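You operate a simulated robot arm through the tools that you are given. There is no shell and no other tool.

You run a simulated robot arm. Do the job below in one go: nothing can be reset, and whatever is moved stays where it is left.

## Task
Unscrew the gland, dab it on the grease pad, screw it back tight.
Fine: the gland in the steel block.

The check looks at the end state, three seconds after you hand in, the way a careful person would. Anything else that was tipped, shoved, dropped, spilled or broken makes it a failure.

## Robot
A 6-joint arm with a four-finger gripper, fixed in place. Base frame: the origin is at the foot of the arm, x ahead of it, y to its left, z up; the work surface is at about z = 80. Units: cm, degrees, N and s.
With the tool pointing down near the work surface it reaches from about 28 to 70 cm from the base axis. Its first joint turns from -166.0 to 166.0 degrees. Payload 3.43 kg.
The tool frame sits at the grasp point between the pads (the TCP): z along the fingers, y along the line on which they close. The tips reach 3 cm beyond it. The gripper opens to 12 cm. The gripper's body begins 8.5 cm behind the TCP.
Orientation is that of the tool frame in the base frame, as a unit quaternion [x, y, z, w]. With the fingers straight down and closing along the base's y, the tool's x points along the base's -x, its y along +y and its z along -z.

## Interface
- The arm moves only by the tool arm_command. Its arguments are lists of equal length, an entry for each row: "xyz": the shift along the base's x, y, z in cm, a list of three; "angular": the turn, a rotation vector about the base's x, y, z in degrees, a list of three; "fingers": the gripper command, from -1 (fully open) to 1 (shut), values between in proportion. In form: {"xyz": [[x, y, z], ...], "angular": [[rx, ry, rz], ...], "fingers": [fingers, ...]}. A call has 1 to 20 rows; each row is the pose to reach, as a shift and turn from the pose commanded when the call began. Each row takes 0.2 s and may step no farther than 5 cm and 8.6 degrees from the row before; otherwise, or with a gripper value out of range, the whole call is refused. A pose out of reach is approached as far as the arm can. The call stops where the force on the tool passes 40 N (or 10 N more than at its start, if that is more) or the arm is blocked; 0.2 s more then pass. The fingers move at their own pace and stop on an object; they squeeze with about 36 N. The grip force told is the motor's: it shows also when the fingers shut on nothing. Time passes only in rows, and 0.2 s behind the last, so rows that repeat a pose let the fingers close. It gives the time, the measured TCP pose, the force on the tool (base axes), the opening and the grip force at its end, in the units of the frame above (readings bear some noise), with the torque about the TCP (base axes, N m) and any sound that the robot's microphone picked up.
- Cameras (640 x 400 px; columns grow to the right, rows downward): "scene" is fixed at [22.01, -49.76, 138.27]; the picture's right is [0.71, -0.70, 0.00], its down [-0.57, -0.57, -0.59] and it looks along [0.41, 0.42, -0.81] (base axes); focal length 329 px, centre (320, 200). "wrist" rides on the gripper at [7.1, -1.7, -12.1] in the tool frame; the picture's right is [0.23, 0.97, 0.00], its down [-0.81, 0.19, -0.55] and it looks along [-0.54, 0.13, 0.83] (tool axes); focal length 275 px, centre (320, 200). There is no depth. A picture from a camera that has moved, and an enlarged one, comes with that camera's place and axes in the base frame and with its lens.
- grab_frame(camera): a new picture of that camera. The clock stands still meanwhile.
- raise_lower(by): slides the trunk up (or, below 0, down) by that many cm; the arm rides with it, the base frame stays. It gives what a move gives, with no picture.
- inspect(camera, box): a new picture of the part [left, top, right, bottom] of that camera's present view, enlarged. The clock stands still meanwhile.
- sign_off(): hands the job in; it is judged then, once.

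Nothing tells you positions but the pictures and the camera data. Unless the task says otherwise, let go and move clear before handing in.

The tools are called after "Emit:" as a command line: name --argument value ..., lists and objects as JSON in quotes. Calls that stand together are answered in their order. arm_command: Moves the arm, as the interface text tells. Its arguments: {"type":"object","properties":{"xyz":{"type":"array","items":{"type":"array","items":{"type":"number"}}},"angular":{"type":"array","items":{"type":"array","items":{"type":"number"}}},"fingers":{"type":"array","items":{"type":"number"}}},"required":["xyz","angular","fingers"]} The other tools are called the same way: raise_lower (by) slides the trunk up or down; grab_frame (camera) takes a picture; inspect (camera, box) takes an enlarged picture of a part of a camera's view; sign_off () hands the job in.

At the start:

```text
t: 0.0
tool_pos: [34.98, -28.5, 112.5]
ee_rot: [0.0, 1.0, 0.0, 0.0]
ft_force: [1.0, 0.6, 0.9]
moment: [-0.02, 0.0, 0.0]
finger_gap: 12.0
gripper_force: 0.0
trunk travel left (down, up): [-12.5, 31.5]
```

scene: 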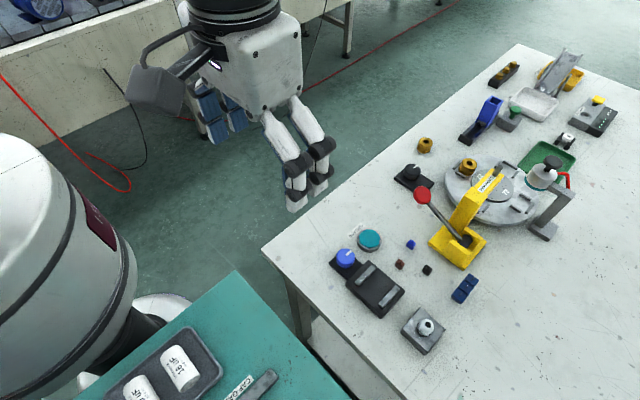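
wrist: 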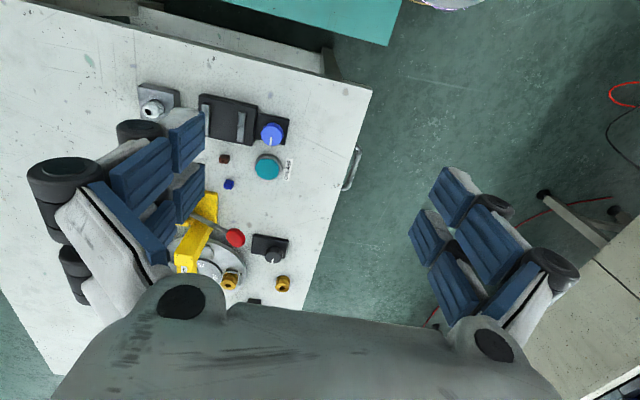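

I see a worktable with a steel block (gland on top) near the lower right of the scene, a teal round pad next to it, a toggle press, a rotary table and other items. I'll look closer before moving anything.

Emit:
inspect --camera "scene" --box '[380, 280, 480, 360]'

Emit:
inspect --camera "scene" --box '[320, 210, 440, 330]'

Emit:
inspect --camera "scene" --box '[380, 40, 640, 260]'

Emit:
inspect --camera "wrist" --box '[120, 70, 320, 190]'

```text
5.00 times, centred on (430, 320) of scene
camera zoom: at [22.01, -49.76, 138.27], right [0.71, -0.7, 0.0], down [-0.57, -0.57, -0.59], along [0.41, 0.42, -0.81], focal length 1646 px, centre (-230, -400)
```

zoom: 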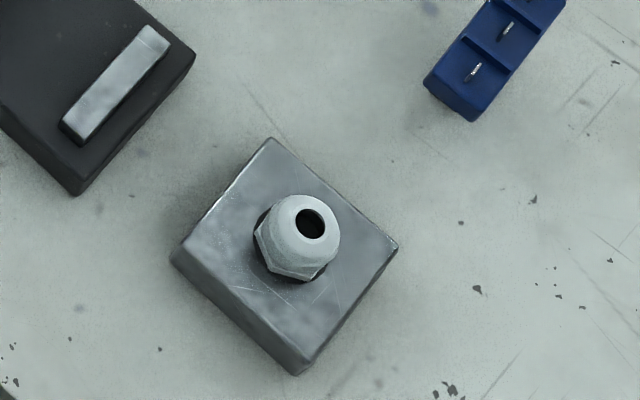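

```text
3.33 times, centred on (380, 270) of scene
camera zoom: at [22.01, -49.76, 138.27], right [0.71, -0.7, 0.0], down [-0.57, -0.57, -0.59], along [0.41, 0.42, -0.81], focal length 1097 px, centre (120, -33)
```

zoom: 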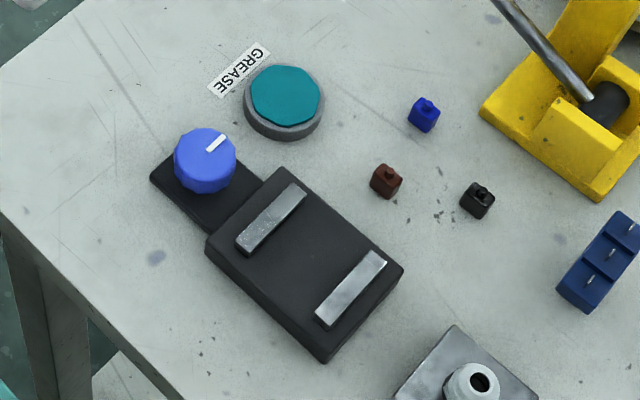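

```text
1.82 times, centred on (510, 150) of scene
camera zoom: at [22.01, -49.76, 138.27], right [0.71, -0.7, 0.0], down [-0.57, -0.57, -0.59], along [0.41, 0.42, -0.81], focal length 598 px, centre (-26, 291)
```

zoom: 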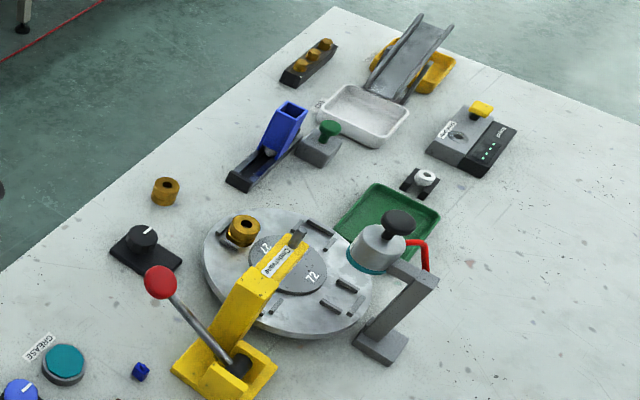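

```text
3.20 times, centred on (220, 130) of wrist
camera zoom: at [27.77, -30.14, 124.51], right [-0.23, 0.97, 0.0], down [0.81, 0.19, 0.55], along [0.54, 0.13, -0.83], focal length 881 px, centre (640, 424)
```

zoom: 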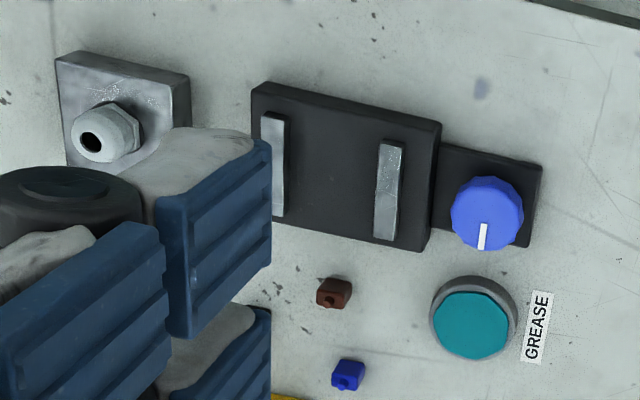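

The gland (light hex cap with a round dome) sits in a steel block at about (44.3, -51.3), its top near z≈84.7. The teal grease pad is at about (51.2, -33.9, 81.5). I'll move above the gland, with the fingers partly closed, to get a closer view.

Emit:
arm_command --xyz '[[1.6, -3.8, -1.0], [3.2, -7.6, -2.0], [4.8, -11.4, -4.0], [6.4, -15.2, -6.0], [8.0, -19.0, -8.0], [9.3, -22.8, -9.5], [9.3, -22.8, -9.5]]' --angular '[[0, 0, 0], [0, 0, 0], [0, 0, 0], [0, 0, 0], [0, 0, 0], [0, 0, 0], [0, 0, 0]]' --fingers '[0, 0, 0, 0, 0, 0, 0]'

```text
t: 1.6
tool_pos: [44.25, -51.2, 103.0]
ee_rot: [0.0, 1.0, 0.0, 0.0]
ft_force: [0.8, 0.5, 0.9]
moment: [0.0, -0.02, 0.0]
finger_gap: 6.04
gripper_force: 0.0
trunk travel left (down, up): [-12.5, 31.5]
```

The arm is above the gland with the fingers at 6 cm. I'll take pictures to refine its position and the hex orientation.

Emit:
grab_frame --camera "wrist"

Emit:
grab_frame --camera "scene"

```text
taken
camera wrist: at [37.07, -52.84, 115.08], right [-0.23, 0.97, 0.0], down [0.81, 0.19, 0.55], along [0.54, 0.13, -0.83], focal length 275 px, centre (320, 200)
```

wrist: 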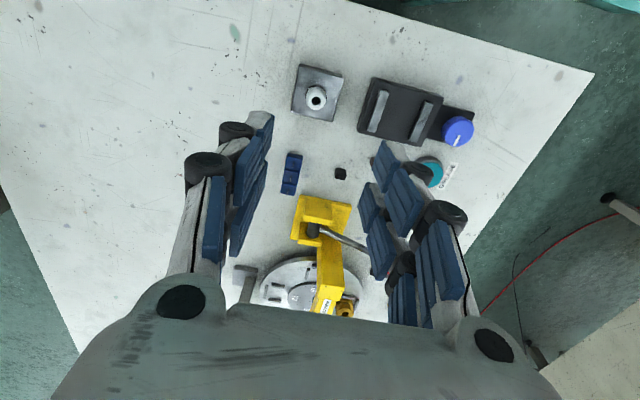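

```text
taken
```

scene: 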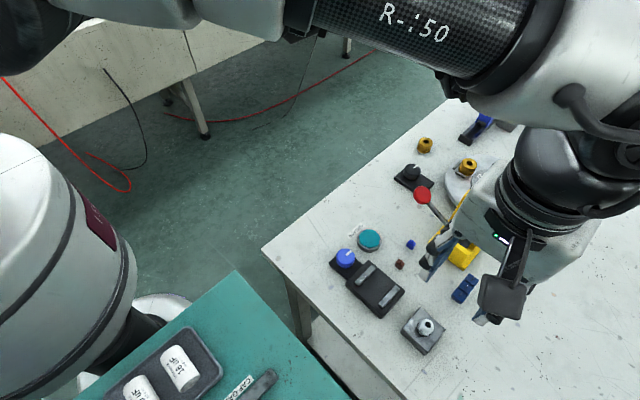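

Emit:
inspect --camera "wrist" --box '[280, 55, 360, 125]'

Emit:
inspect --camera "scene" --box '[395, 295, 455, 360]'

```text
5.71 times, centred on (320, 90) of wrist
camera zoom: at [37.07, -52.84, 115.08], right [-0.23, 0.97, 0.0], down [0.81, 0.19, 0.55], along [0.54, 0.13, -0.83], focal length 1573 px, centre (320, 829)
```

zoom: 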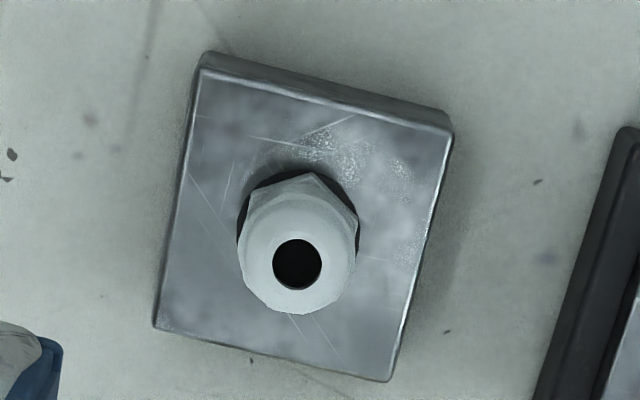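

```text
6.15 times, centred on (425, 328) of scene
camera zoom: at [22.01, -49.76, 138.27], right [0.71, -0.7, 0.0], down [-0.57, -0.57, -0.59], along [0.41, 0.42, -0.81], focal length 2025 px, centre (-326, -585)
```

zoom: 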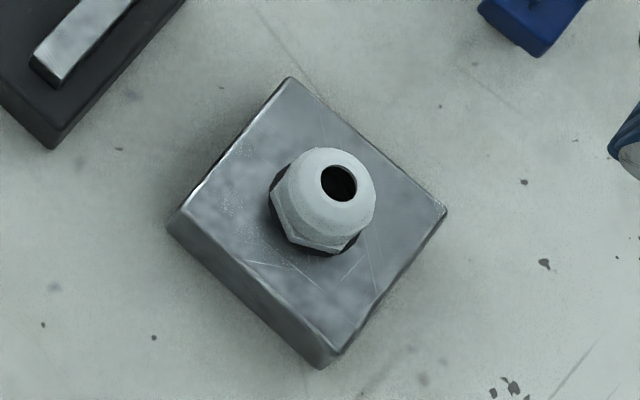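

The hex faces line up with the base axes, with flats facing ±y, and closing along y suits that. The block top is around z≈82 and the gland is about 2.3 cm across. I'll descend partway and check the centering.

Emit:
arm_command --xyz '[[0.1, -0.1, -3.5], [0.1, -0.1, -7], [0.1, -0.1, -10], [0.1, -0.1, -11.5], [0.1, -0.1, -11.5]]' --angular '[[0, 0, 0], [0, 0, 0], [0, 0, 0], [0, 0, 0], [0, 0, 0]]' --fingers '[0.25, 0.25, 0.25, 0.25, 0.25]'

Emit:
grab_frame --camera "wrist"

Emit:
grab_frame --camera "scene"

```text
t: 2.8
tool_pos: [44.41, -51.26, 91.33]
ee_rot: [0.0, 1.0, 0.0, 0.0]
ft_force: [-0.8, -0.7, 0.7]
moment: [0.02, 0.01, -0.01]
finger_gap: 4.49
gripper_force: 0.0
trunk travel left (down, up): [-12.5, 31.5]
```

```text
taken
camera wrist: at [37.19, -52.96, 103.48], right [-0.23, 0.97, 0.0], down [0.81, 0.19, 0.55], along [0.54, 0.13, -0.83], focal length 275 px, centre (320, 200)
```

wrist: 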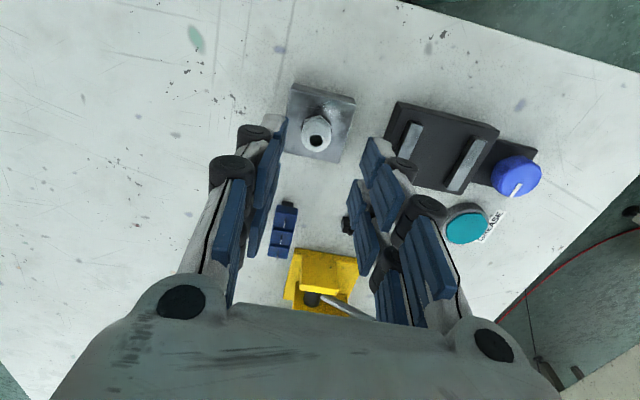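

```text
taken
```

scene: 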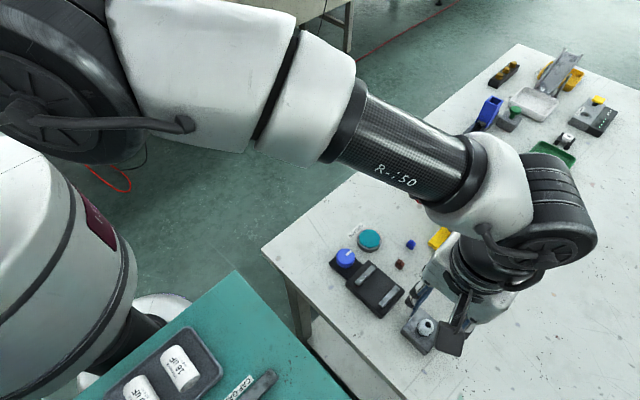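

Emit:
inspect --camera "wrist" --box '[260, 75, 380, 165]'

Emit:
inspect --camera "scene" --box '[390, 280, 490, 360]'

```text
4.44 times, centred on (320, 120) of wrist
camera zoom: at [37.19, -52.96, 103.48], right [-0.23, 0.97, 0.0], down [0.81, 0.19, 0.55], along [0.54, 0.13, -0.83], focal length 1224 px, centre (320, 556)
```

zoom: 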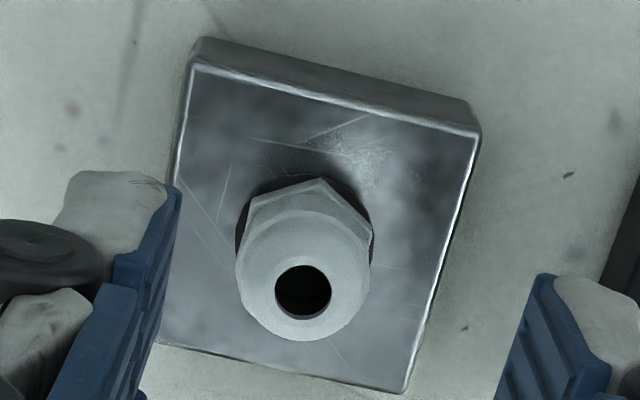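

```text
5.00 times, centred on (440, 320) of scene
camera zoom: at [22.01, -49.76, 138.27], right [0.71, -0.7, 0.0], down [-0.57, -0.57, -0.59], along [0.41, 0.42, -0.81], focal length 1646 px, centre (-280, -400)
```

zoom: 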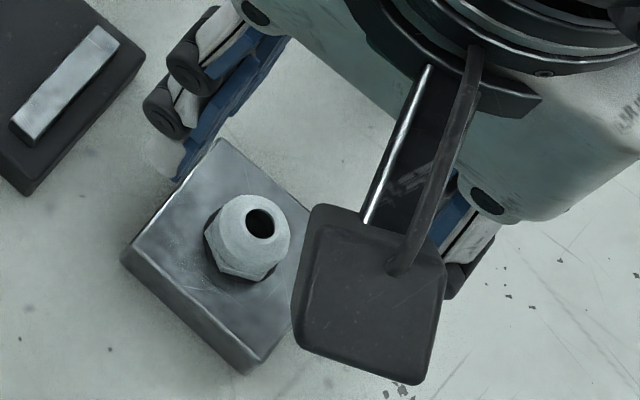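

The block top is close to z=82.0, and the gland axis is at about (44.4, -51.5). I'll shift slightly and descend until the tips are near the gland's top, then check again.

Emit:
arm_command --xyz '[[0.05, -0.2, -1.5], [0.05, -0.2, -3.0], [0.05, -0.2, -3.0]]' --angular '[[0, 0, 0], [0, 0, 0], [0, 0, 0]]' --fingers '[0.3, 0.3, 0.3]'

Emit:
grab_frame --camera "wrist"

Emit:
inspect --camera "wrist" --box '[250, 75, 410, 195]'

Emit:
inspect --camera "scene" --box '[390, 280, 490, 360]'

```text
t: 3.6
tool_pos: [44.4, -51.53, 88.45]
ee_rot: [0.0, 1.0, 0.001, 0.0]
ft_force: [1.2, 0.9, -0.1]
moment: [-0.02, 0.02, 0.0]
finger_gap: 4.2
gripper_force: 0.1
trunk travel left (down, up): [-12.5, 31.5]
```

```text
taken
camera wrist: at [37.27, -53.34, 100.59], right [-0.23, 0.97, 0.0], down [0.81, 0.19, 0.55], along [0.54, 0.13, -0.83], focal length 275 px, centre (320, 200)
```

wrist: 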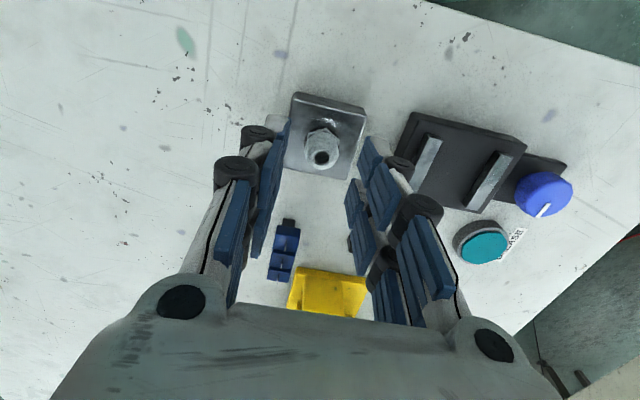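

```text
3.33 times, centred on (330, 135) of wrist
camera zoom: at [37.27, -53.34, 100.59], right [-0.23, 0.97, 0.0], down [0.81, 0.19, 0.55], along [0.54, 0.13, -0.83], focal length 918 px, centre (287, 417)
```

zoom: 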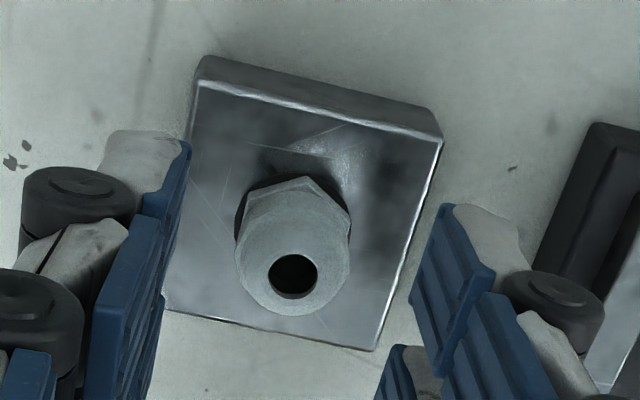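

```text
5.00 times, centred on (440, 320) of scene
camera zoom: at [22.01, -49.76, 138.27], right [0.71, -0.7, 0.0], down [-0.57, -0.57, -0.59], along [0.41, 0.42, -0.81], focal length 1646 px, centre (-280, -400)
```

zoom: 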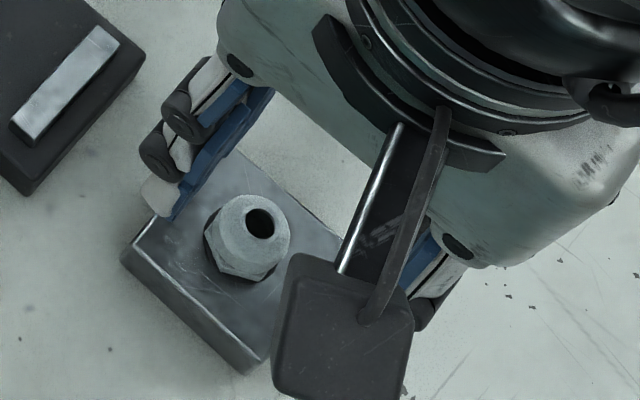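

The fingers straddle the gland well in y, but x (the viewing direction) is less certain. I'll raise a little and turn the wrist by -90°, so a sideways view can measure x and show how far the wrist turns.

Emit:
arm_command --xyz '[[0, 0, 1.5], [0, 0, 3], [0, 0, 3], [0, 0, 3], [0, 0, 3], [0, 0, 3], [0, 0, 3], [0, 0, 3], [0, 0, 3], [0, 0, 3], [0, 0, 3], [0, 0, 3], [0, 0, 3], [0, 0, 3]]' --angular '[[0, 0, 0], [0, 0, -8], [0, 0, -16], [0, 0, -24], [0, 0, -32], [0, 0, -40], [0, 0, -48], [0, 0, -56], [0, 0, -64], [0, 0, -72], [0, 0, -80], [0, 0, -85], [0, 0, -90], [0, 0, -90]]' --fingers '[0.3, 0.3, 0.3, 0.3, 0.3, 0.3, 0.3, 0.3, 0.3, 0.3, 0.3, 0.3, 0.3, 0.3]'

Emit:
grab_frame --camera "wrist"

Emit:
inspect --camera "wrist" --box '[250, 75, 410, 195]'

Emit:
grab_frame --camera "scene"

```text
t: 6.6
tool_pos: [44.4, -51.52, 91.33]
ee_rot: [0.707, 0.707, 0.0, 0.0]
ft_force: [0.5, 0.6, 0.3]
moment: [0.02, 0.0, 0.01]
finger_gap: 4.21
gripper_force: 0.1
trunk travel left (down, up): [-12.5, 31.5]
```

```text
taken
camera wrist: at [42.66, -44.47, 103.53], right [0.97, 0.23, 0.0], down [0.19, -0.81, 0.55], along [0.13, -0.54, -0.83], focal length 275 px, centre (320, 200)
```

wrist: 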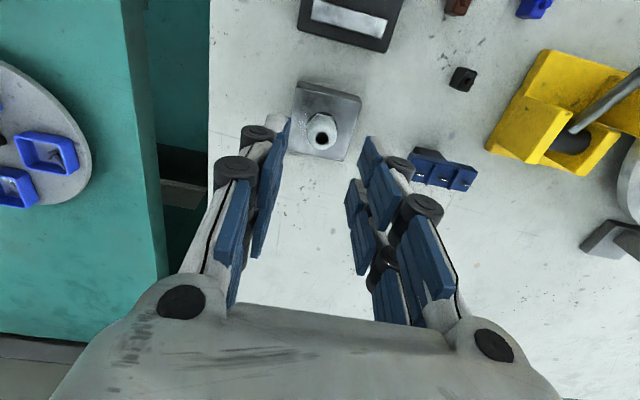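

```text
3.33 times, centred on (330, 135) of wrist
camera zoom: at [42.66, -44.47, 103.53], right [0.97, 0.23, 0.0], down [0.19, -0.81, 0.55], along [0.13, -0.54, -0.83], focal length 918 px, centre (287, 417)
```

zoom: 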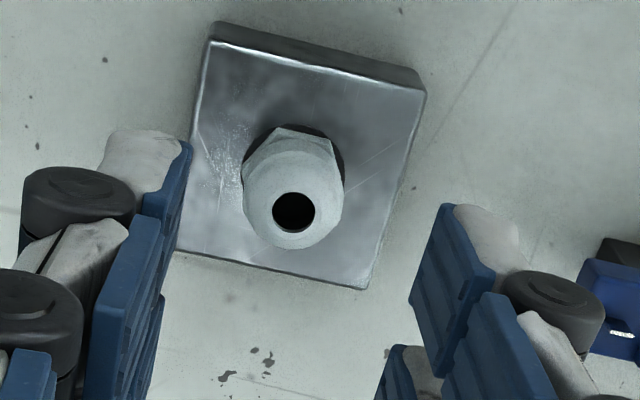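

```text
taken
```

scene: 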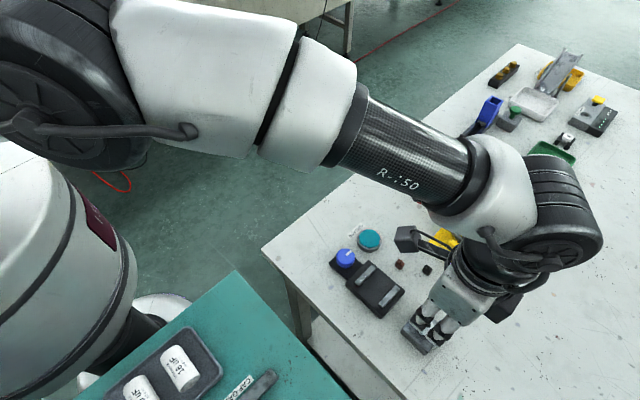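

Two perpendicular views agree: the gland axis is at about (44.5, -51.5), its top near z≈84.7, and its flats face ±y. I'll test the wrist range further, to -180°, to allow longer unscrewing strokes.

Emit:
arm_command --xyz '[[0.1, 0.04, 0], [0.1, 0.04, 0], [0.1, 0.04, 0], [0.1, 0.04, 0], [0.1, 0.04, 0], [0.1, 0.04, 0], [0.1, 0.04, 0], [0.1, 0.04, 0], [0.1, 0.04, 0], [0.1, 0.04, 0], [0.1, 0.04, 0], [0.1, 0.04, 0]]' --angular '[[0, 0, -8], [0, 0, -16], [0, 0, -24], [0, 0, -32], [0, 0, -40], [0, 0, -48], [0, 0, -56], [0, 0, -64], [0, 0, -72], [0, 0, -80], [0, 0, -88], [0, 0, -90]]' --fingers '[0.3, 0.3, 0.3, 0.3, 0.3, 0.3, 0.3, 0.3, 0.3, 0.3, 0.3, 0.3]'

Emit:
grab_frame --camera "wrist"

Emit:
inspect --camera "wrist" --box '[250, 75, 410, 195]'

```text
t: 9.2
tool_pos: [44.42, -51.55, 91.35]
ee_rot: [1.0, -0.001, -0.001, 0.0]
ft_force: [-0.4, -0.2, -0.4]
moment: [0.02, 0.01, 0.0]
finger_gap: 4.23
gripper_force: 0.0
trunk travel left (down, up): [-12.5, 31.5]
```

```text
taken
camera wrist: at [51.6, -49.83, 103.51], right [0.23, -0.97, 0.0], down [-0.81, -0.19, 0.55], along [-0.54, -0.13, -0.83], focal length 275 px, centre (320, 200)
```

wrist: 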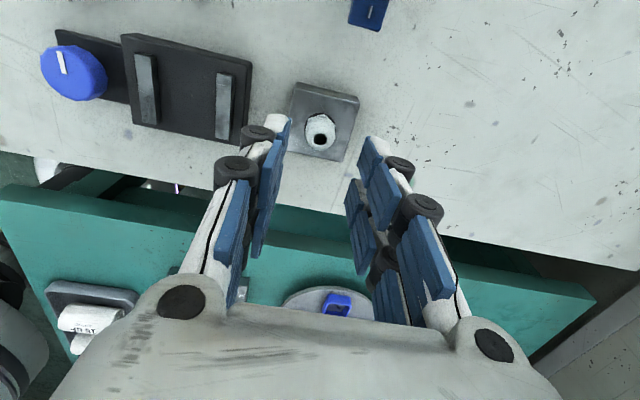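

```text
3.33 times, centred on (330, 135) of wrist
camera zoom: at [51.6, -49.83, 103.51], right [0.23, -0.97, 0.0], down [-0.81, -0.19, 0.55], along [-0.54, -0.13, -0.83], focal length 918 px, centre (287, 417)
```

zoom: 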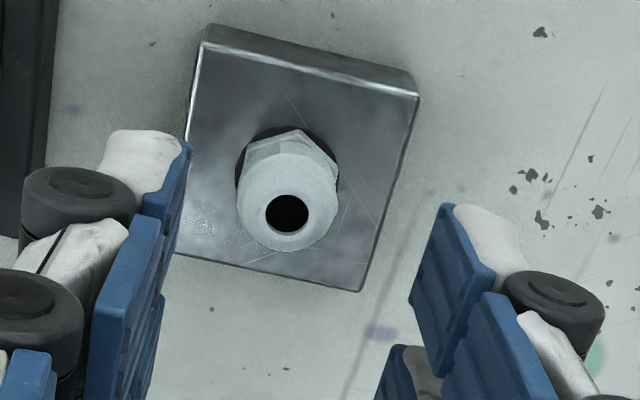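

The wrist reaches -180° and the axis estimate holds at (44.49, -51.52). Next I descend so the tips are about 0.4 cm above the block top, still open at 4.2 cm.

Emit:
arm_command --xyz '[[0, 0, -2.5], [0, 0, -4.0], [0, 0, -5.0], [0, 0, -5.6], [0, 0, -6.0], [0, 0, -6.0]]' --angular '[[0, 0, 0], [0, 0, 0], [0, 0, 0], [0, 0, 0], [0, 0, 0], [0, 0, 0]]' --fingers '[0.3, 0.3, 0.3, 0.3, 0.3, 0.3]'

Emit:
inspect --camera "wrist" --box '[230, 75, 430, 225]'

Emit:
inspect --camera "scene" --box '[370, 280, 490, 370]'

```text
t: 10.6
tool_pos: [44.29, -51.53, 85.39]
ee_rot: [1.0, 0.0, 0.0, -0.001]
ft_force: [0.3, -0.2, 0.0]
moment: [-0.02, 0.0, 0.01]
finger_gap: 4.21
gripper_force: 0.0
trunk travel left (down, up): [-12.5, 31.5]
```

```text
2.67 times, centred on (330, 150) of wrist
camera zoom: at [51.44, -49.85, 97.48], right [0.23, -0.97, 0.0], down [-0.81, -0.19, 0.55], along [-0.54, -0.13, -0.83], focal length 734 px, centre (293, 333)
```

zoom: 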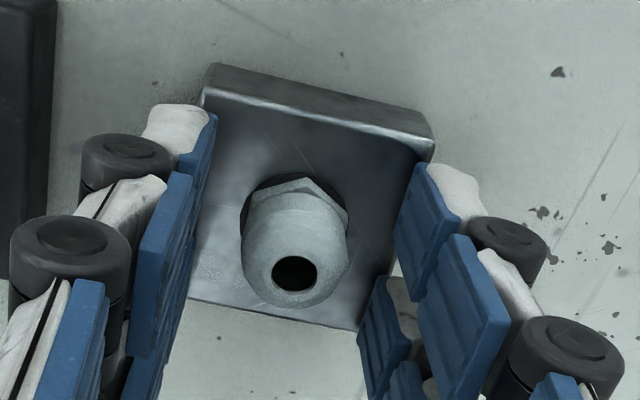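

```text
4.44 times, centred on (430, 325) of scene
camera zoom: at [22.01, -49.76, 138.27], right [0.71, -0.7, 0.0], down [-0.57, -0.57, -0.59], along [0.41, 0.42, -0.81], focal length 1463 px, centre (-169, -356)
```

zoom: 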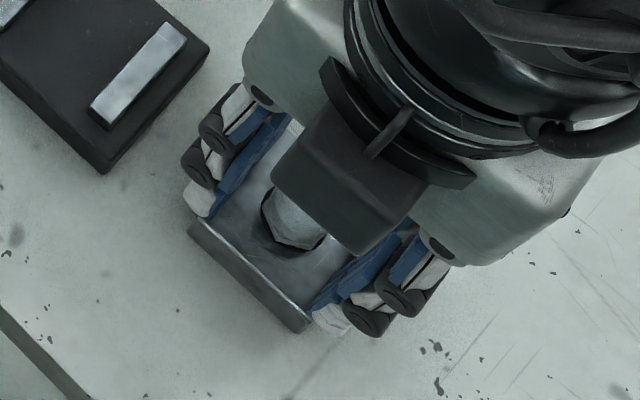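

The fingers straddle the hex with the tips just above the block. The arm sits about 0.17 cm short in x, so I'll correct that and then close on the flats.

Emit:
arm_command --xyz '[[0.18, 0.02, 0], [0.18, 0.02, 0], [0.18, 0.02, 0], [0.18, 0.02, 0], [0.18, 0.02, 0]]' --angular '[[0, 0, 0], [0, 0, 0], [0, 0, 0], [0, 0, 0], [0, 0, 0]]' --fingers '[0.3, 0.5, 1, 1, 1]'

Emit:
inspect --camera "wrist" --box '[230, 75, 430, 225]'

```text
t: 11.8
tool_pos: [44.56, -51.35, 85.46]
ee_rot: [1.0, 0.0, 0.0, 0.0]
ft_force: [1.2, -0.2, 0.0]
moment: [-0.01, 0.02, -0.05]
finger_gap: 1.87
gripper_force: 35.7
trunk travel left (down, up): [-12.5, 31.5]
```

```text
2.67 times, centred on (330, 150) of wrist
camera zoom: at [51.69, -49.83, 97.49], right [0.23, -0.97, 0.0], down [-0.81, -0.19, 0.55], along [-0.54, -0.13, -0.83], focal length 734 px, centre (293, 333)
```

zoom: 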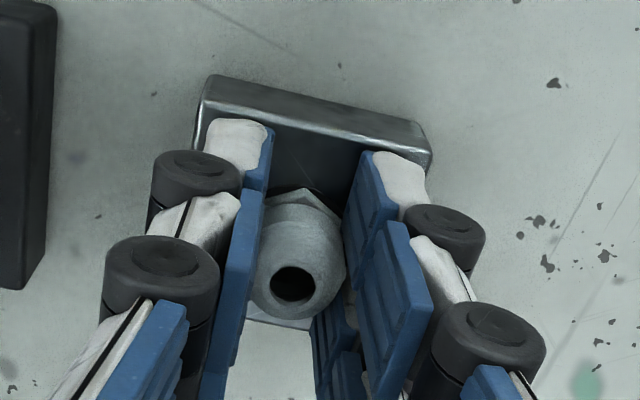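

The gripper has closed on the hex (gap 1.87 cm, 36 N). I'll try a small counter-clockwise turn and watch the torque.

Emit:
arm_command --xyz '[[0, 0, 0], [0, 0, 0], [0, 0, 0], [0, 0, 0], [0, 0, 0]]' --angular '[[0, 0, 4], [0, 0, 8], [0, 0, 12], [0, 0, 16], [0, 0, 20]]' --fingers '[1, 1, 1, 1, 1]'

Emit:
inspect --camera "wrist" --box '[230, 75, 430, 225]'

```text
t: 13.0
tool_pos: [44.47, -51.44, 85.4]
ee_rot: [0.985, 0.174, 0.0, 0.0]
ft_force: [-5.9, -4.3, 0.6]
moment: [-0.11, 0.18, -0.02]
finger_gap: 1.84
gripper_force: 36.2
trunk travel left (down, up): [-12.5, 31.5]
```

```text
2.67 times, centred on (330, 150) of wrist
camera zoom: at [50.69, -47.45, 97.48], right [0.55, -0.84, 0.0], down [-0.7, -0.46, 0.55], along [-0.46, -0.3, -0.83], focal length 734 px, centre (293, 333)
```

zoom: 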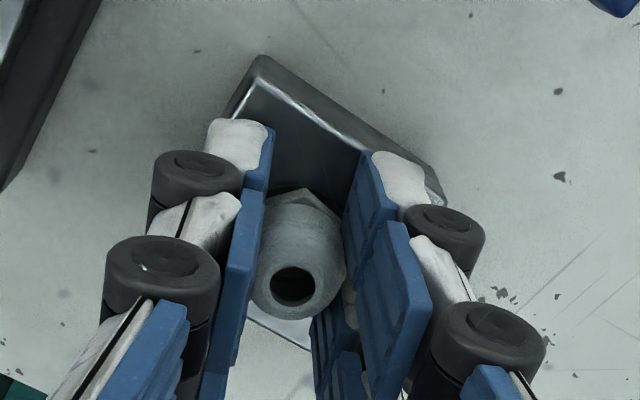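

The gland turned along with the fingers: torque is low and the vertex moved with the grip. I'll continue the stroke in pieces, watching the vertical force to judge the pitch.

Emit:
arm_command --xyz '[[-0.03, -0.03, 0], [-0.05, -0.05, 0], [-0.05, -0.05, 0], [-0.05, -0.05, 0], [-0.05, -0.05, 0], [-0.05, -0.05, 0], [-0.05, -0.05, 0], [-0.05, -0.05, 0], [-0.05, -0.05, 0], [-0.05, -0.05, 0]]' --angular '[[0, 0, 8], [0, 0, 16], [0, 0, 24], [0, 0, 32], [0, 0, 40], [0, 0, 48], [0, 0, 56], [0, 0, 64], [0, 0, 72], [0, 0, 80]]' --fingers '[1, 1, 1, 1, 1, 1, 1, 1, 1, 1]'

Emit:
inspect --camera "wrist" --box '[230, 75, 430, 225]'

```text
t: 15.2
tool_pos: [44.49, -51.36, 85.56]
ee_rot: [0.642, 0.767, 0.0, -0.001]
ft_force: [-11.1, 9.0, 0.7]
moment: [0.31, 0.33, 0.0]
finger_gap: 1.84
gripper_force: 35.8
trunk travel left (down, up): [-12.5, 31.5]
```

```text
2.67 times, centred on (330, 150) of wrist
camera zoom: at [41.56, -44.72, 97.55], right [0.92, 0.4, 0.0], down [0.33, -0.76, 0.55], along [0.22, -0.51, -0.83], focal length 734 px, centre (293, 333)
```

zoom: 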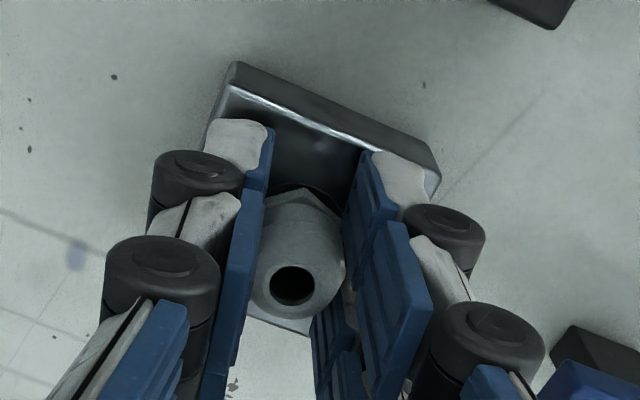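

The gland is turning freely with near-zero torque, though some sideways force has built up. I'll nudge to relieve it, which also tells me the stiffness.

Emit:
arm_command --xyz '[[-0.05, 0.04, 0], [-0.05, 0.04, 0]]' --angular '[[0, 0, 0], [0, 0, 0]]' --fingers '[1, 1, 1]'

```text
refused: the lists must be of equal length
```

Emit:
arm_command --xyz '[[-0.05, 0.04, 0], [-0.05, 0.04, 0]]' --angular '[[0, 0, 0], [0, 0, 0]]' --fingers '[1, 1]'

```text
t: 15.8
tool_pos: [44.45, -51.37, 85.52]
ee_rot: [0.642, 0.766, -0.001, 0.001]
ft_force: [-11.2, 5.3, 0.5]
moment: [0.17, 0.27, 0.0]
finger_gap: 1.84
gripper_force: 35.9
trunk travel left (down, up): [-12.5, 31.5]
```

Emit:
arm_command --xyz '[[-0.08, 0.05, 0], [-0.08, 0.05, 0]]' --angular '[[0, 0, 0], [0, 0, 0]]' --fingers '[1, 1]'

```text
t: 16.4
tool_pos: [44.54, -51.3, 85.38]
ee_rot: [0.643, 0.766, 0.001, 0.001]
ft_force: [-6.3, 3.3, 2.0]
moment: [0.11, 0.18, -0.03]
finger_gap: 1.86
gripper_force: 36.6
trunk travel left (down, up): [-12.5, 31.5]
```

Sideways force is down. I'll continue counter-clockwise 80° with a slight rise, then check again.

Emit:
arm_command --xyz '[[-0.03, 0.03, 0.0], [-0.03, 0.03, 0.0], [-0.03, 0.03, 0.01], [-0.03, 0.03, 0.01], [-0.03, 0.03, 0.01], [-0.03, 0.03, 0.02], [-0.03, 0.03, 0.02], [-0.03, 0.03, 0.02], [-0.03, 0.03, 0.03], [-0.03, 0.03, 0.03]]' --angular '[[0, 0, 8], [0, 0, 16], [0, 0, 24], [0, 0, 32], [0, 0, 40], [0, 0, 48], [0, 0, 56], [0, 0, 64], [0, 0, 72], [0, 0, 80]]' --fingers '[1, 1, 1, 1, 1, 1, 1, 1, 1, 1]'

Emit:
inspect --camera "wrist" --box '[230, 75, 430, 225]'

```text
t: 18.6
tool_pos: [44.42, -51.46, 85.58]
ee_rot: [-0.002, 1.0, -0.001, 0.0]
ft_force: [-1.4, -7.3, 3.1]
moment: [-0.15, 0.06, 0.06]
finger_gap: 1.83
gripper_force: 35.8
trunk travel left (down, up): [-12.5, 31.5]
```

```text
2.67 times, centred on (330, 150) of wrist
camera zoom: at [37.25, -53.19, 97.61], right [-0.23, 0.97, 0.0], down [0.81, 0.2, 0.55], along [0.54, 0.13, -0.83], focal length 734 px, centre (293, 333)
```

zoom: 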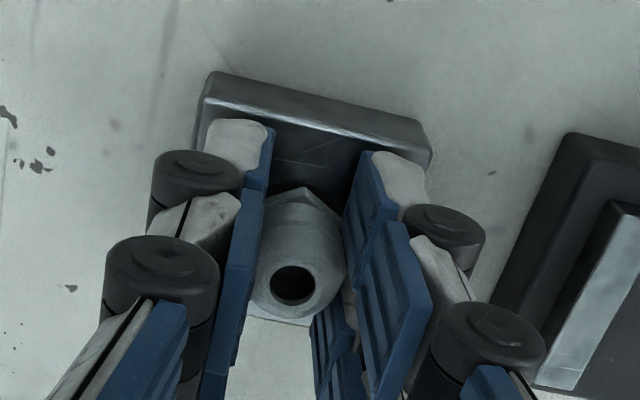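

The gland has turned 180° so far and is slowly rising. I'll continue another 80° with a bit more rise and a small sideways correction.

Emit:
arm_command --xyz '[[-0.01, -0.05, 0.03], [-0.01, -0.05, 0.04], [-0.01, -0.05, 0.04], [-0.01, -0.05, 0.05], [-0.01, -0.05, 0.05], [-0.01, -0.05, 0.06], [-0.01, -0.05, 0.06], [-0.01, -0.05, 0.07], [-0.01, -0.05, 0.07], [-0.01, -0.05, 0.08]]' --angular '[[0, 0, 8], [0, 0, 16], [0, 0, 24], [0, 0, 32], [0, 0, 40], [0, 0, 48], [0, 0, 56], [0, 0, 64], [0, 0, 72], [0, 0, 80]]' --fingers '[1, 1, 1, 1, 1, 1, 1, 1, 1, 1]'

Emit:
inspect --camera "wrist" --box '[230, 75, 430, 225]'

```text
t: 20.8
tool_pos: [44.6, -51.57, 85.59]
ee_rot: [-0.643, 0.766, 0.0, 0.0]
ft_force: [6.1, -10.0, 8.1]
moment: [-0.35, -0.12, 0.03]
finger_gap: 1.81
gripper_force: 36.5
trunk travel left (down, up): [-12.5, 31.5]
```

```text
2.67 times, centred on (330, 150) of wrist
camera zoom: at [44.88, -58.88, 97.67], right [-1.0, -0.06, 0.0], down [-0.05, 0.83, 0.55], along [-0.03, 0.55, -0.83], focal length 734 px, centre (293, 333)
```

zoom: 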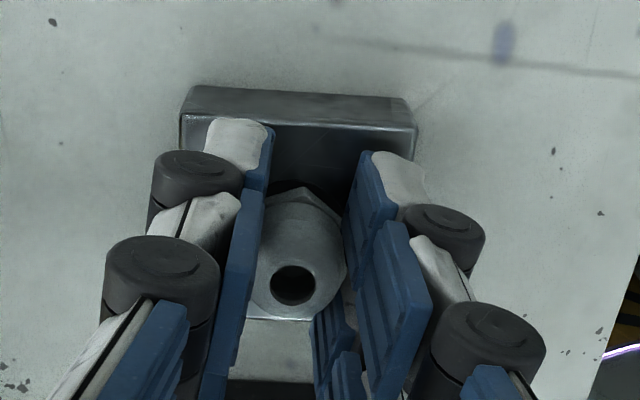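

The torque is still low but the vertical force is creeping up, so the pitch is roughly 0.25 cm per turn. I'll relieve upward and finish the stroke to +180°.

Emit:
arm_command --xyz '[[0.03, -0.07, 0.07], [0.03, -0.07, 0.09], [0.03, -0.07, 0.1], [0.03, -0.07, 0.11], [0.03, -0.07, 0.11], [0.03, -0.07, 0.12], [0.03, -0.07, 0.12], [0.03, -0.07, 0.13], [0.03, -0.07, 0.13], [0.03, -0.07, 0.14], [0.03, -0.07, 0.14], [0.03, -0.07, 0.15], [0.03, -0.07, 0.15]]' --angular '[[0, 0, 8], [0, 0, 16], [0, 0, 24], [0, 0, 32], [0, 0, 40], [0, 0, 48], [0, 0, 56], [0, 0, 64], [0, 0, 72], [0, 0, 80], [0, 0, 88], [0, 0, 96], [0, 0, 100]]' --fingers '[1, 1, 1, 1, 1, 1, 1, 1, 1, 1, 1, 1, 1]'

Emit:
inspect --camera "wrist" --box '[230, 75, 430, 225]'

Emit:
inspect --camera "scene" --box '[370, 280, 490, 370]'

```text
t: 22.2
tool_pos: [44.52, -51.33, 85.79]
ee_rot: [0.88, -0.474, -0.003, 0.018]
ft_force: [-8.6, -11.6, 0.4]
moment: [-0.16, 0.15, 0.01]
finger_gap: 1.84
gripper_force: 36.3
out of reach, approached as far as the arm can: row 6, 7
trunk travel left (down, up): [-12.5, 31.5]
stopped in row 7: the force on the tool passed its limit at 61 N (the readings are from after the stop); the commanded pose is now the measured one
```

```text
2.67 times, centred on (330, 150) of wrist
camera zoom: at [50.17, -56.08, 97.87], right [-0.68, -0.73, 0.04], down [-0.59, 0.59, 0.55], along [-0.42, 0.35, -0.83], focal length 734 px, centre (293, 333)
```

zoom: 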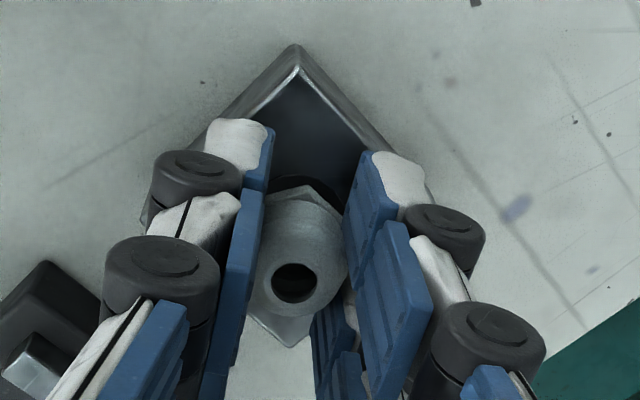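

```text
4.44 times, centred on (430, 325) of scene
camera zoom: at [22.01, -49.76, 138.27], right [0.71, -0.7, 0.0], down [-0.57, -0.57, -0.59], along [0.41, 0.42, -0.81], focal length 1463 px, centre (-169, -356)
```

zoom: 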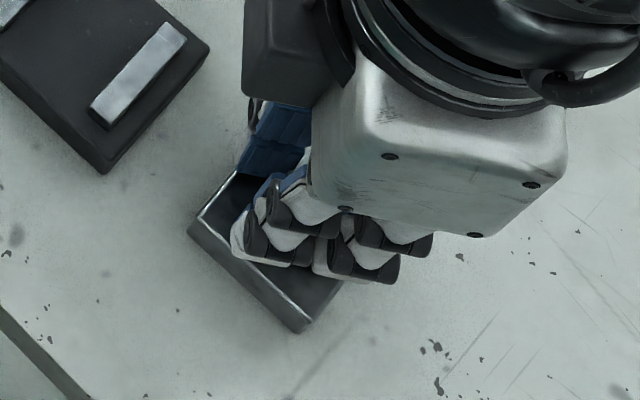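

The wrist's upper limit is near +123°, and it tilted the tool by about 2° before stopping. I'll release, straighten the tool, and re-center.

Emit:
arm_command --xyz '[[0, 0, 0], [0, 0, 0], [-0.05, -0.08, 0.0], [-0.05, -0.08, 0.0], [-0.05, -0.08, 0.0]]' --angular '[[0, 0, 0], [0, 0, 0], [0.8, -0.6, -1.5], [1.65, -1.28, -3.3], [1.65, -1.28, -3.3]]' --fingers '[0.35, 0.35, 0.35, 0.35, 0.35]'

Emit:
inspect --camera "wrist" --box '[230, 75, 430, 225]'

```text
t: 23.4
tool_pos: [44.82, -51.19, 85.79]
ee_rot: [0.867, -0.498, 0.0, -0.002]
ft_force: [-0.1, 0.8, -0.8]
moment: [0.01, -0.01, 0.0]
finger_gap: 3.89
gripper_force: 0.0
trunk travel left (down, up): [-12.5, 31.5]
```

```text
2.67 times, centred on (330, 150) of wrist
camera zoom: at [49.76, -56.61, 97.77], right [-0.72, -0.69, 0.0], down [-0.57, 0.6, 0.56], along [-0.38, 0.4, -0.83], focal length 734 px, centre (293, 333)
```

zoom: 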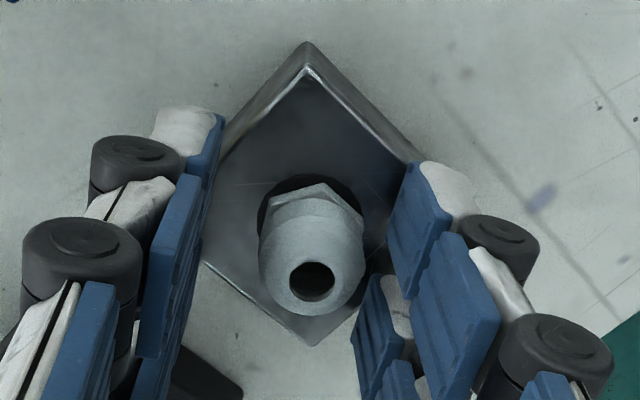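

The gland stands in the same place on its axis, now visibly raised. The tool is about 0.2 cm off-center, so I'll rotate back with the fingers open, re-centering on the way.

Emit:
arm_command --xyz '[[-0.2, -0.2, 0.05], [-0.2, -0.2, 0.05], [-0.2, -0.2, 0.05], [-0.2, -0.2, 0.05], [-0.2, -0.2, 0.05], [-0.2, -0.2, 0.05], [-0.2, -0.2, 0.05], [-0.2, -0.2, 0.05], [-0.2, -0.2, 0.05], [-0.2, -0.2, 0.05], [-0.2, -0.2, 0.05], [-0.2, -0.2, 0.05], [-0.2, -0.2, 0.05], [-0.2, -0.2, 0.05], [-0.2, -0.2, 0.05], [-0.2, -0.2, 0.05], [-0.2, -0.2, 0.05], [-0.2, -0.2, 0.05], [-0.2, -0.2, 0.05], [-0.2, -0.2, 0.05]]' --angular '[[0, 0, -4], [0, 0, -12], [0, 0, -20], [0, 0, -28], [0, 0, -36], [0, 0, -44], [0, 0, -52], [0, 0, -60], [0, 0, -68], [0, 0, -76], [0, 0, -84], [0, 0, -92], [0, 0, -100], [0, 0, -108], [0, 0, -116], [0, 0, -124], [0, 0, -132], [0, 0, -140], [0, 0, -148], [0, 0, -156]]' --fingers '[0.35, 0.35, 0.35, 0.35, 0.35, 0.35, 0.35, 0.35, 0.35, 0.35, 0.35, 0.35, 0.35, 0.35, 0.35, 0.35, 0.35, 0.35, 0.35, 0.35]'

Emit:
inspect --camera "wrist" --box '[230, 75, 430, 225]'

```text
t: 27.6
tool_pos: [44.55, -51.48, 85.72]
ee_rot: [0.308, 0.951, -0.002, 0.001]
ft_force: [0.7, 0.3, -0.2]
moment: [0.0, 0.0, 0.0]
finger_gap: 3.91
gripper_force: 0.1
trunk travel left (down, up): [-12.5, 31.5]
```

```text
2.67 times, centred on (330, 150) of wrist
camera zoom: at [37.67, -48.6, 97.8], right [0.38, 0.92, 0.0], down [0.77, -0.32, 0.56], along [0.51, -0.22, -0.83], focal length 734 px, centre (293, 333)
```

zoom: 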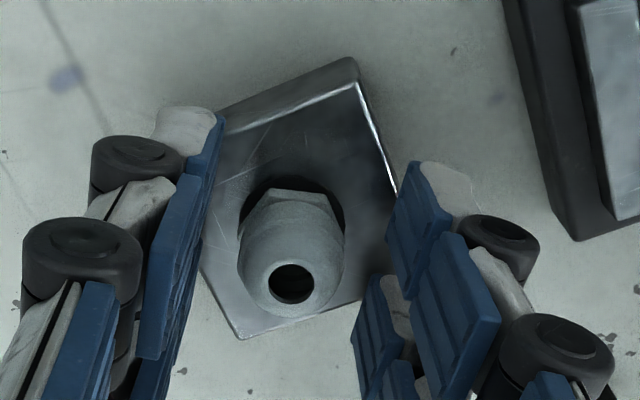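

Emit:
arm_command --xyz '[[0.05, -0.08, 0], [0.05, -0.08, 0], [0.05, -0.08, 0], [0.05, -0.08, 0], [0.05, -0.08, 0], [0.05, -0.08, 0], [0.05, -0.08, 0], [0.05, -0.08, 0], [0.05, -0.08, 0], [0.05, -0.08, 0], [0.05, -0.08, 0], [0.05, -0.08, 0], [0.05, -0.08, 0], [0.05, -0.08, 0], [0.05, -0.08, 0], [0.05, -0.08, 0], [0.05, -0.08, 0], [0.05, -0.08, 0], [0.05, -0.08, 0]]' --angular '[[0, 0, -8], [0, 0, -16], [0, 0, -24], [0, 0, -32], [0, 0, -40], [0, 0, -48], [0, 0, -56], [0, 0, -64], [0, 0, -72], [0, 0, -80], [0, 0, -88], [0, 0, -96], [0, 0, -104], [0, 0, -112], [0, 0, -120], [0, 0, -128], [0, 0, -136], [0, 0, -140.6], [0, 0, -140.6]]' --fingers '[0.35, 0.35, 0.35, 0.35, 0.35, 0.35, 0.35, 0.35, 0.35, 0.35, 0.35, 0.35, 0.35, 0.35, 0.35, 0.35, 0.35, 0.35, 0.35]'

Emit:
inspect --camera "wrist" --box '[230, 75, 430, 225]'

Emit:
inspect --camera "scene" --box '[370, 280, 490, 370]'

```text
t: 31.6
tool_pos: [44.63, -51.53, 85.73]
ee_rot: [0.999, 0.032, -0.002, -0.001]
ft_force: [0.6, 0.2, -0.3]
moment: [-0.03, 0.02, 0.03]
finger_gap: 3.89
gripper_force: 0.1
trunk travel left (down, up): [-12.5, 31.5]
```

```text
2.67 times, centred on (330, 150) of wrist
camera zoom: at [51.61, -49.44, 97.83], right [0.29, -0.96, 0.0], down [-0.8, -0.24, 0.56], along [-0.53, -0.16, -0.83], focal length 734 px, centre (293, 333)
```

zoom: 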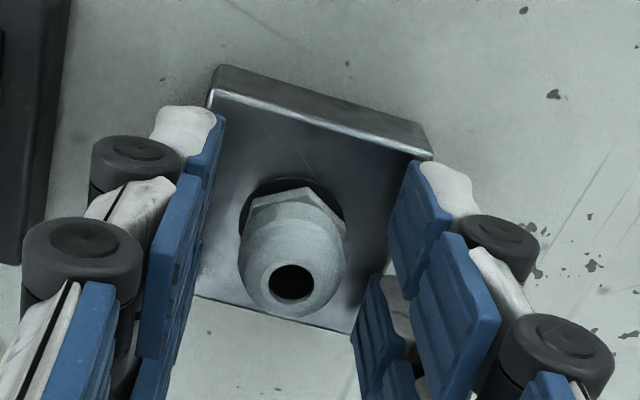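

```text
4.44 times, centred on (430, 325) of scene
camera zoom: at [22.01, -49.76, 138.27], right [0.71, -0.7, 0.0], down [-0.57, -0.57, -0.59], along [0.41, 0.42, -0.81], focal length 1463 px, centre (-169, -356)
```

zoom: 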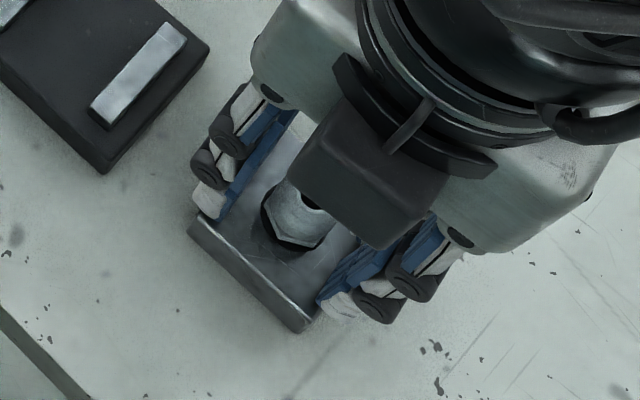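

The regrasp pose lines up with the flats. I'll close and run the next counter-clockwise stroke.

Emit:
arm_command --xyz '[[0, 0, 0], [0, 0, 0], [0, 0, 0], [0, 0, 0], [0, 0, 0.01], [0, 0, 0.015], [0, 0, 0.02], [0, 0, 0.025], [0, 0, 0.03], [0, 0, 0.035], [0, 0, 0.04], [0, 0, 0.045], [0, 0, 0.05], [0, 0, 0.055], [0, 0, 0.06]]' --angular '[[0, 0, 0], [0, 0, 0], [0, 0, 0], [0, 0, 8.2], [0, 0, 16.4], [0, 0, 24.6], [0, 0, 32.8], [0, 0, 41], [0, 0, 49.2], [0, 0, 57.4], [0, 0, 65.6], [0, 0, 73.8], [0, 0, 82], [0, 0, 90.2], [0, 0, 98.4]]' --fingers '[1, 1, 1, 1, 1, 1, 1, 1, 1, 1, 1, 1, 1, 1, 1]'

Emit:
inspect --camera "wrist" --box '[230, 75, 430, 225]'

```text
t: 34.9
tool_pos: [44.53, -51.4, 85.82]
ee_rot: [0.628, 0.778, -0.002, 0.0]
ft_force: [-8.8, 2.3, 0.4]
moment: [0.09, 0.25, -0.29]
finger_gap: 1.78
gripper_force: 35.6
trunk travel left (down, up): [-12.5, 31.5]
```

```text
2.67 times, centred on (330, 150) of wrist
camera zoom: at [41.36, -44.85, 97.86], right [0.9, 0.43, 0.0], down [0.36, -0.75, 0.55], along [0.24, -0.5, -0.83], focal length 734 px, centre (293, 333)
```

zoom: 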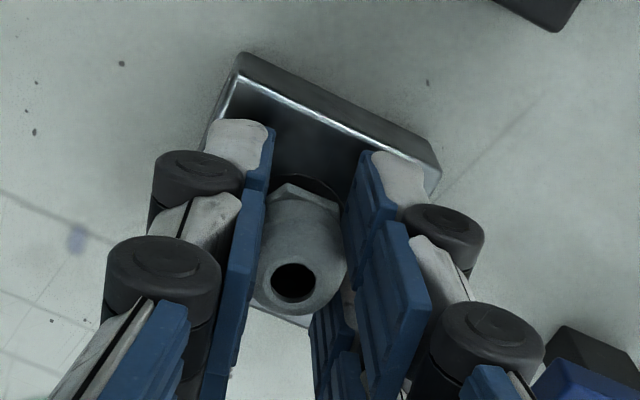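

Emit:
inspect --camera "wrist" --box '[280, 110, 360, 170]'

Emit:
inspect --camera "scene" --box '[370, 280, 490, 370]'

```text
6.67 times, centred on (320, 140) of wrist
camera zoom: at [41.36, -44.85, 97.86], right [0.9, 0.43, 0.0], down [0.36, -0.75, 0.55], along [0.24, -0.5, -0.83], focal length 1835 px, centre (320, 600)
```

zoom: 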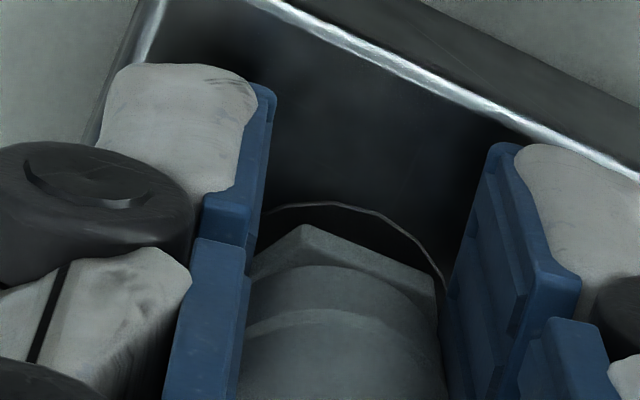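

```text
4.44 times, centred on (430, 325) of scene
camera zoom: at [22.01, -49.76, 138.27], right [0.71, -0.7, 0.0], down [-0.57, -0.57, -0.59], along [0.41, 0.42, -0.81], focal length 1463 px, centre (-169, -356)
```

zoom: 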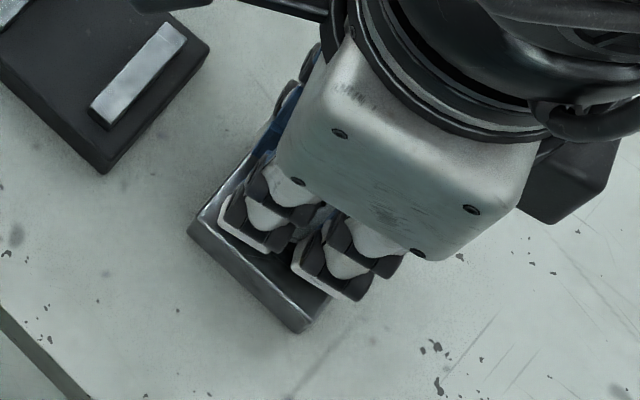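

The hex vertex looks shifted relative to the fingers and the torque reads -0.29 N·m, so the grip may be slipping. I'll turn a small test step and compare.

Emit:
arm_command --xyz '[[-0.05, 0.02, 0], [-0.05, 0.02, 0], [-0.05, 0.02, 0]]' --angular '[[0, 0, 5], [0, 0, 10], [0, 0, 15]]' --fingers '[1, 1, 1]'

Emit:
inspect --camera "wrist" --box '[280, 110, 360, 170]'

```text
t: 35.6
tool_pos: [44.49, -51.31, 85.86]
ee_rot: [0.521, 0.853, -0.002, 0.001]
ft_force: [-5.6, 0.0, -1.1]
moment: [0.04, 0.21, -0.58]
finger_gap: 1.83
gripper_force: 36.0
trunk travel left (down, up): [-12.5, 31.5]
```

```text
6.67 times, centred on (320, 140) of wrist
camera zoom: at [39.72, -45.86, 97.93], right [0.76, 0.65, 0.0], down [0.54, -0.63, 0.56], along [0.36, -0.42, -0.83], focal length 1835 px, centre (320, 600)
```

zoom: 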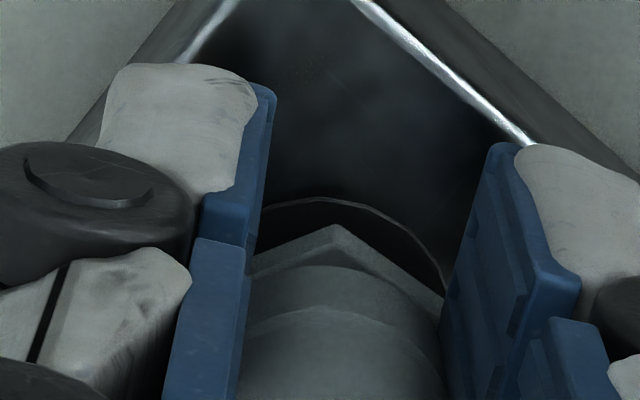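

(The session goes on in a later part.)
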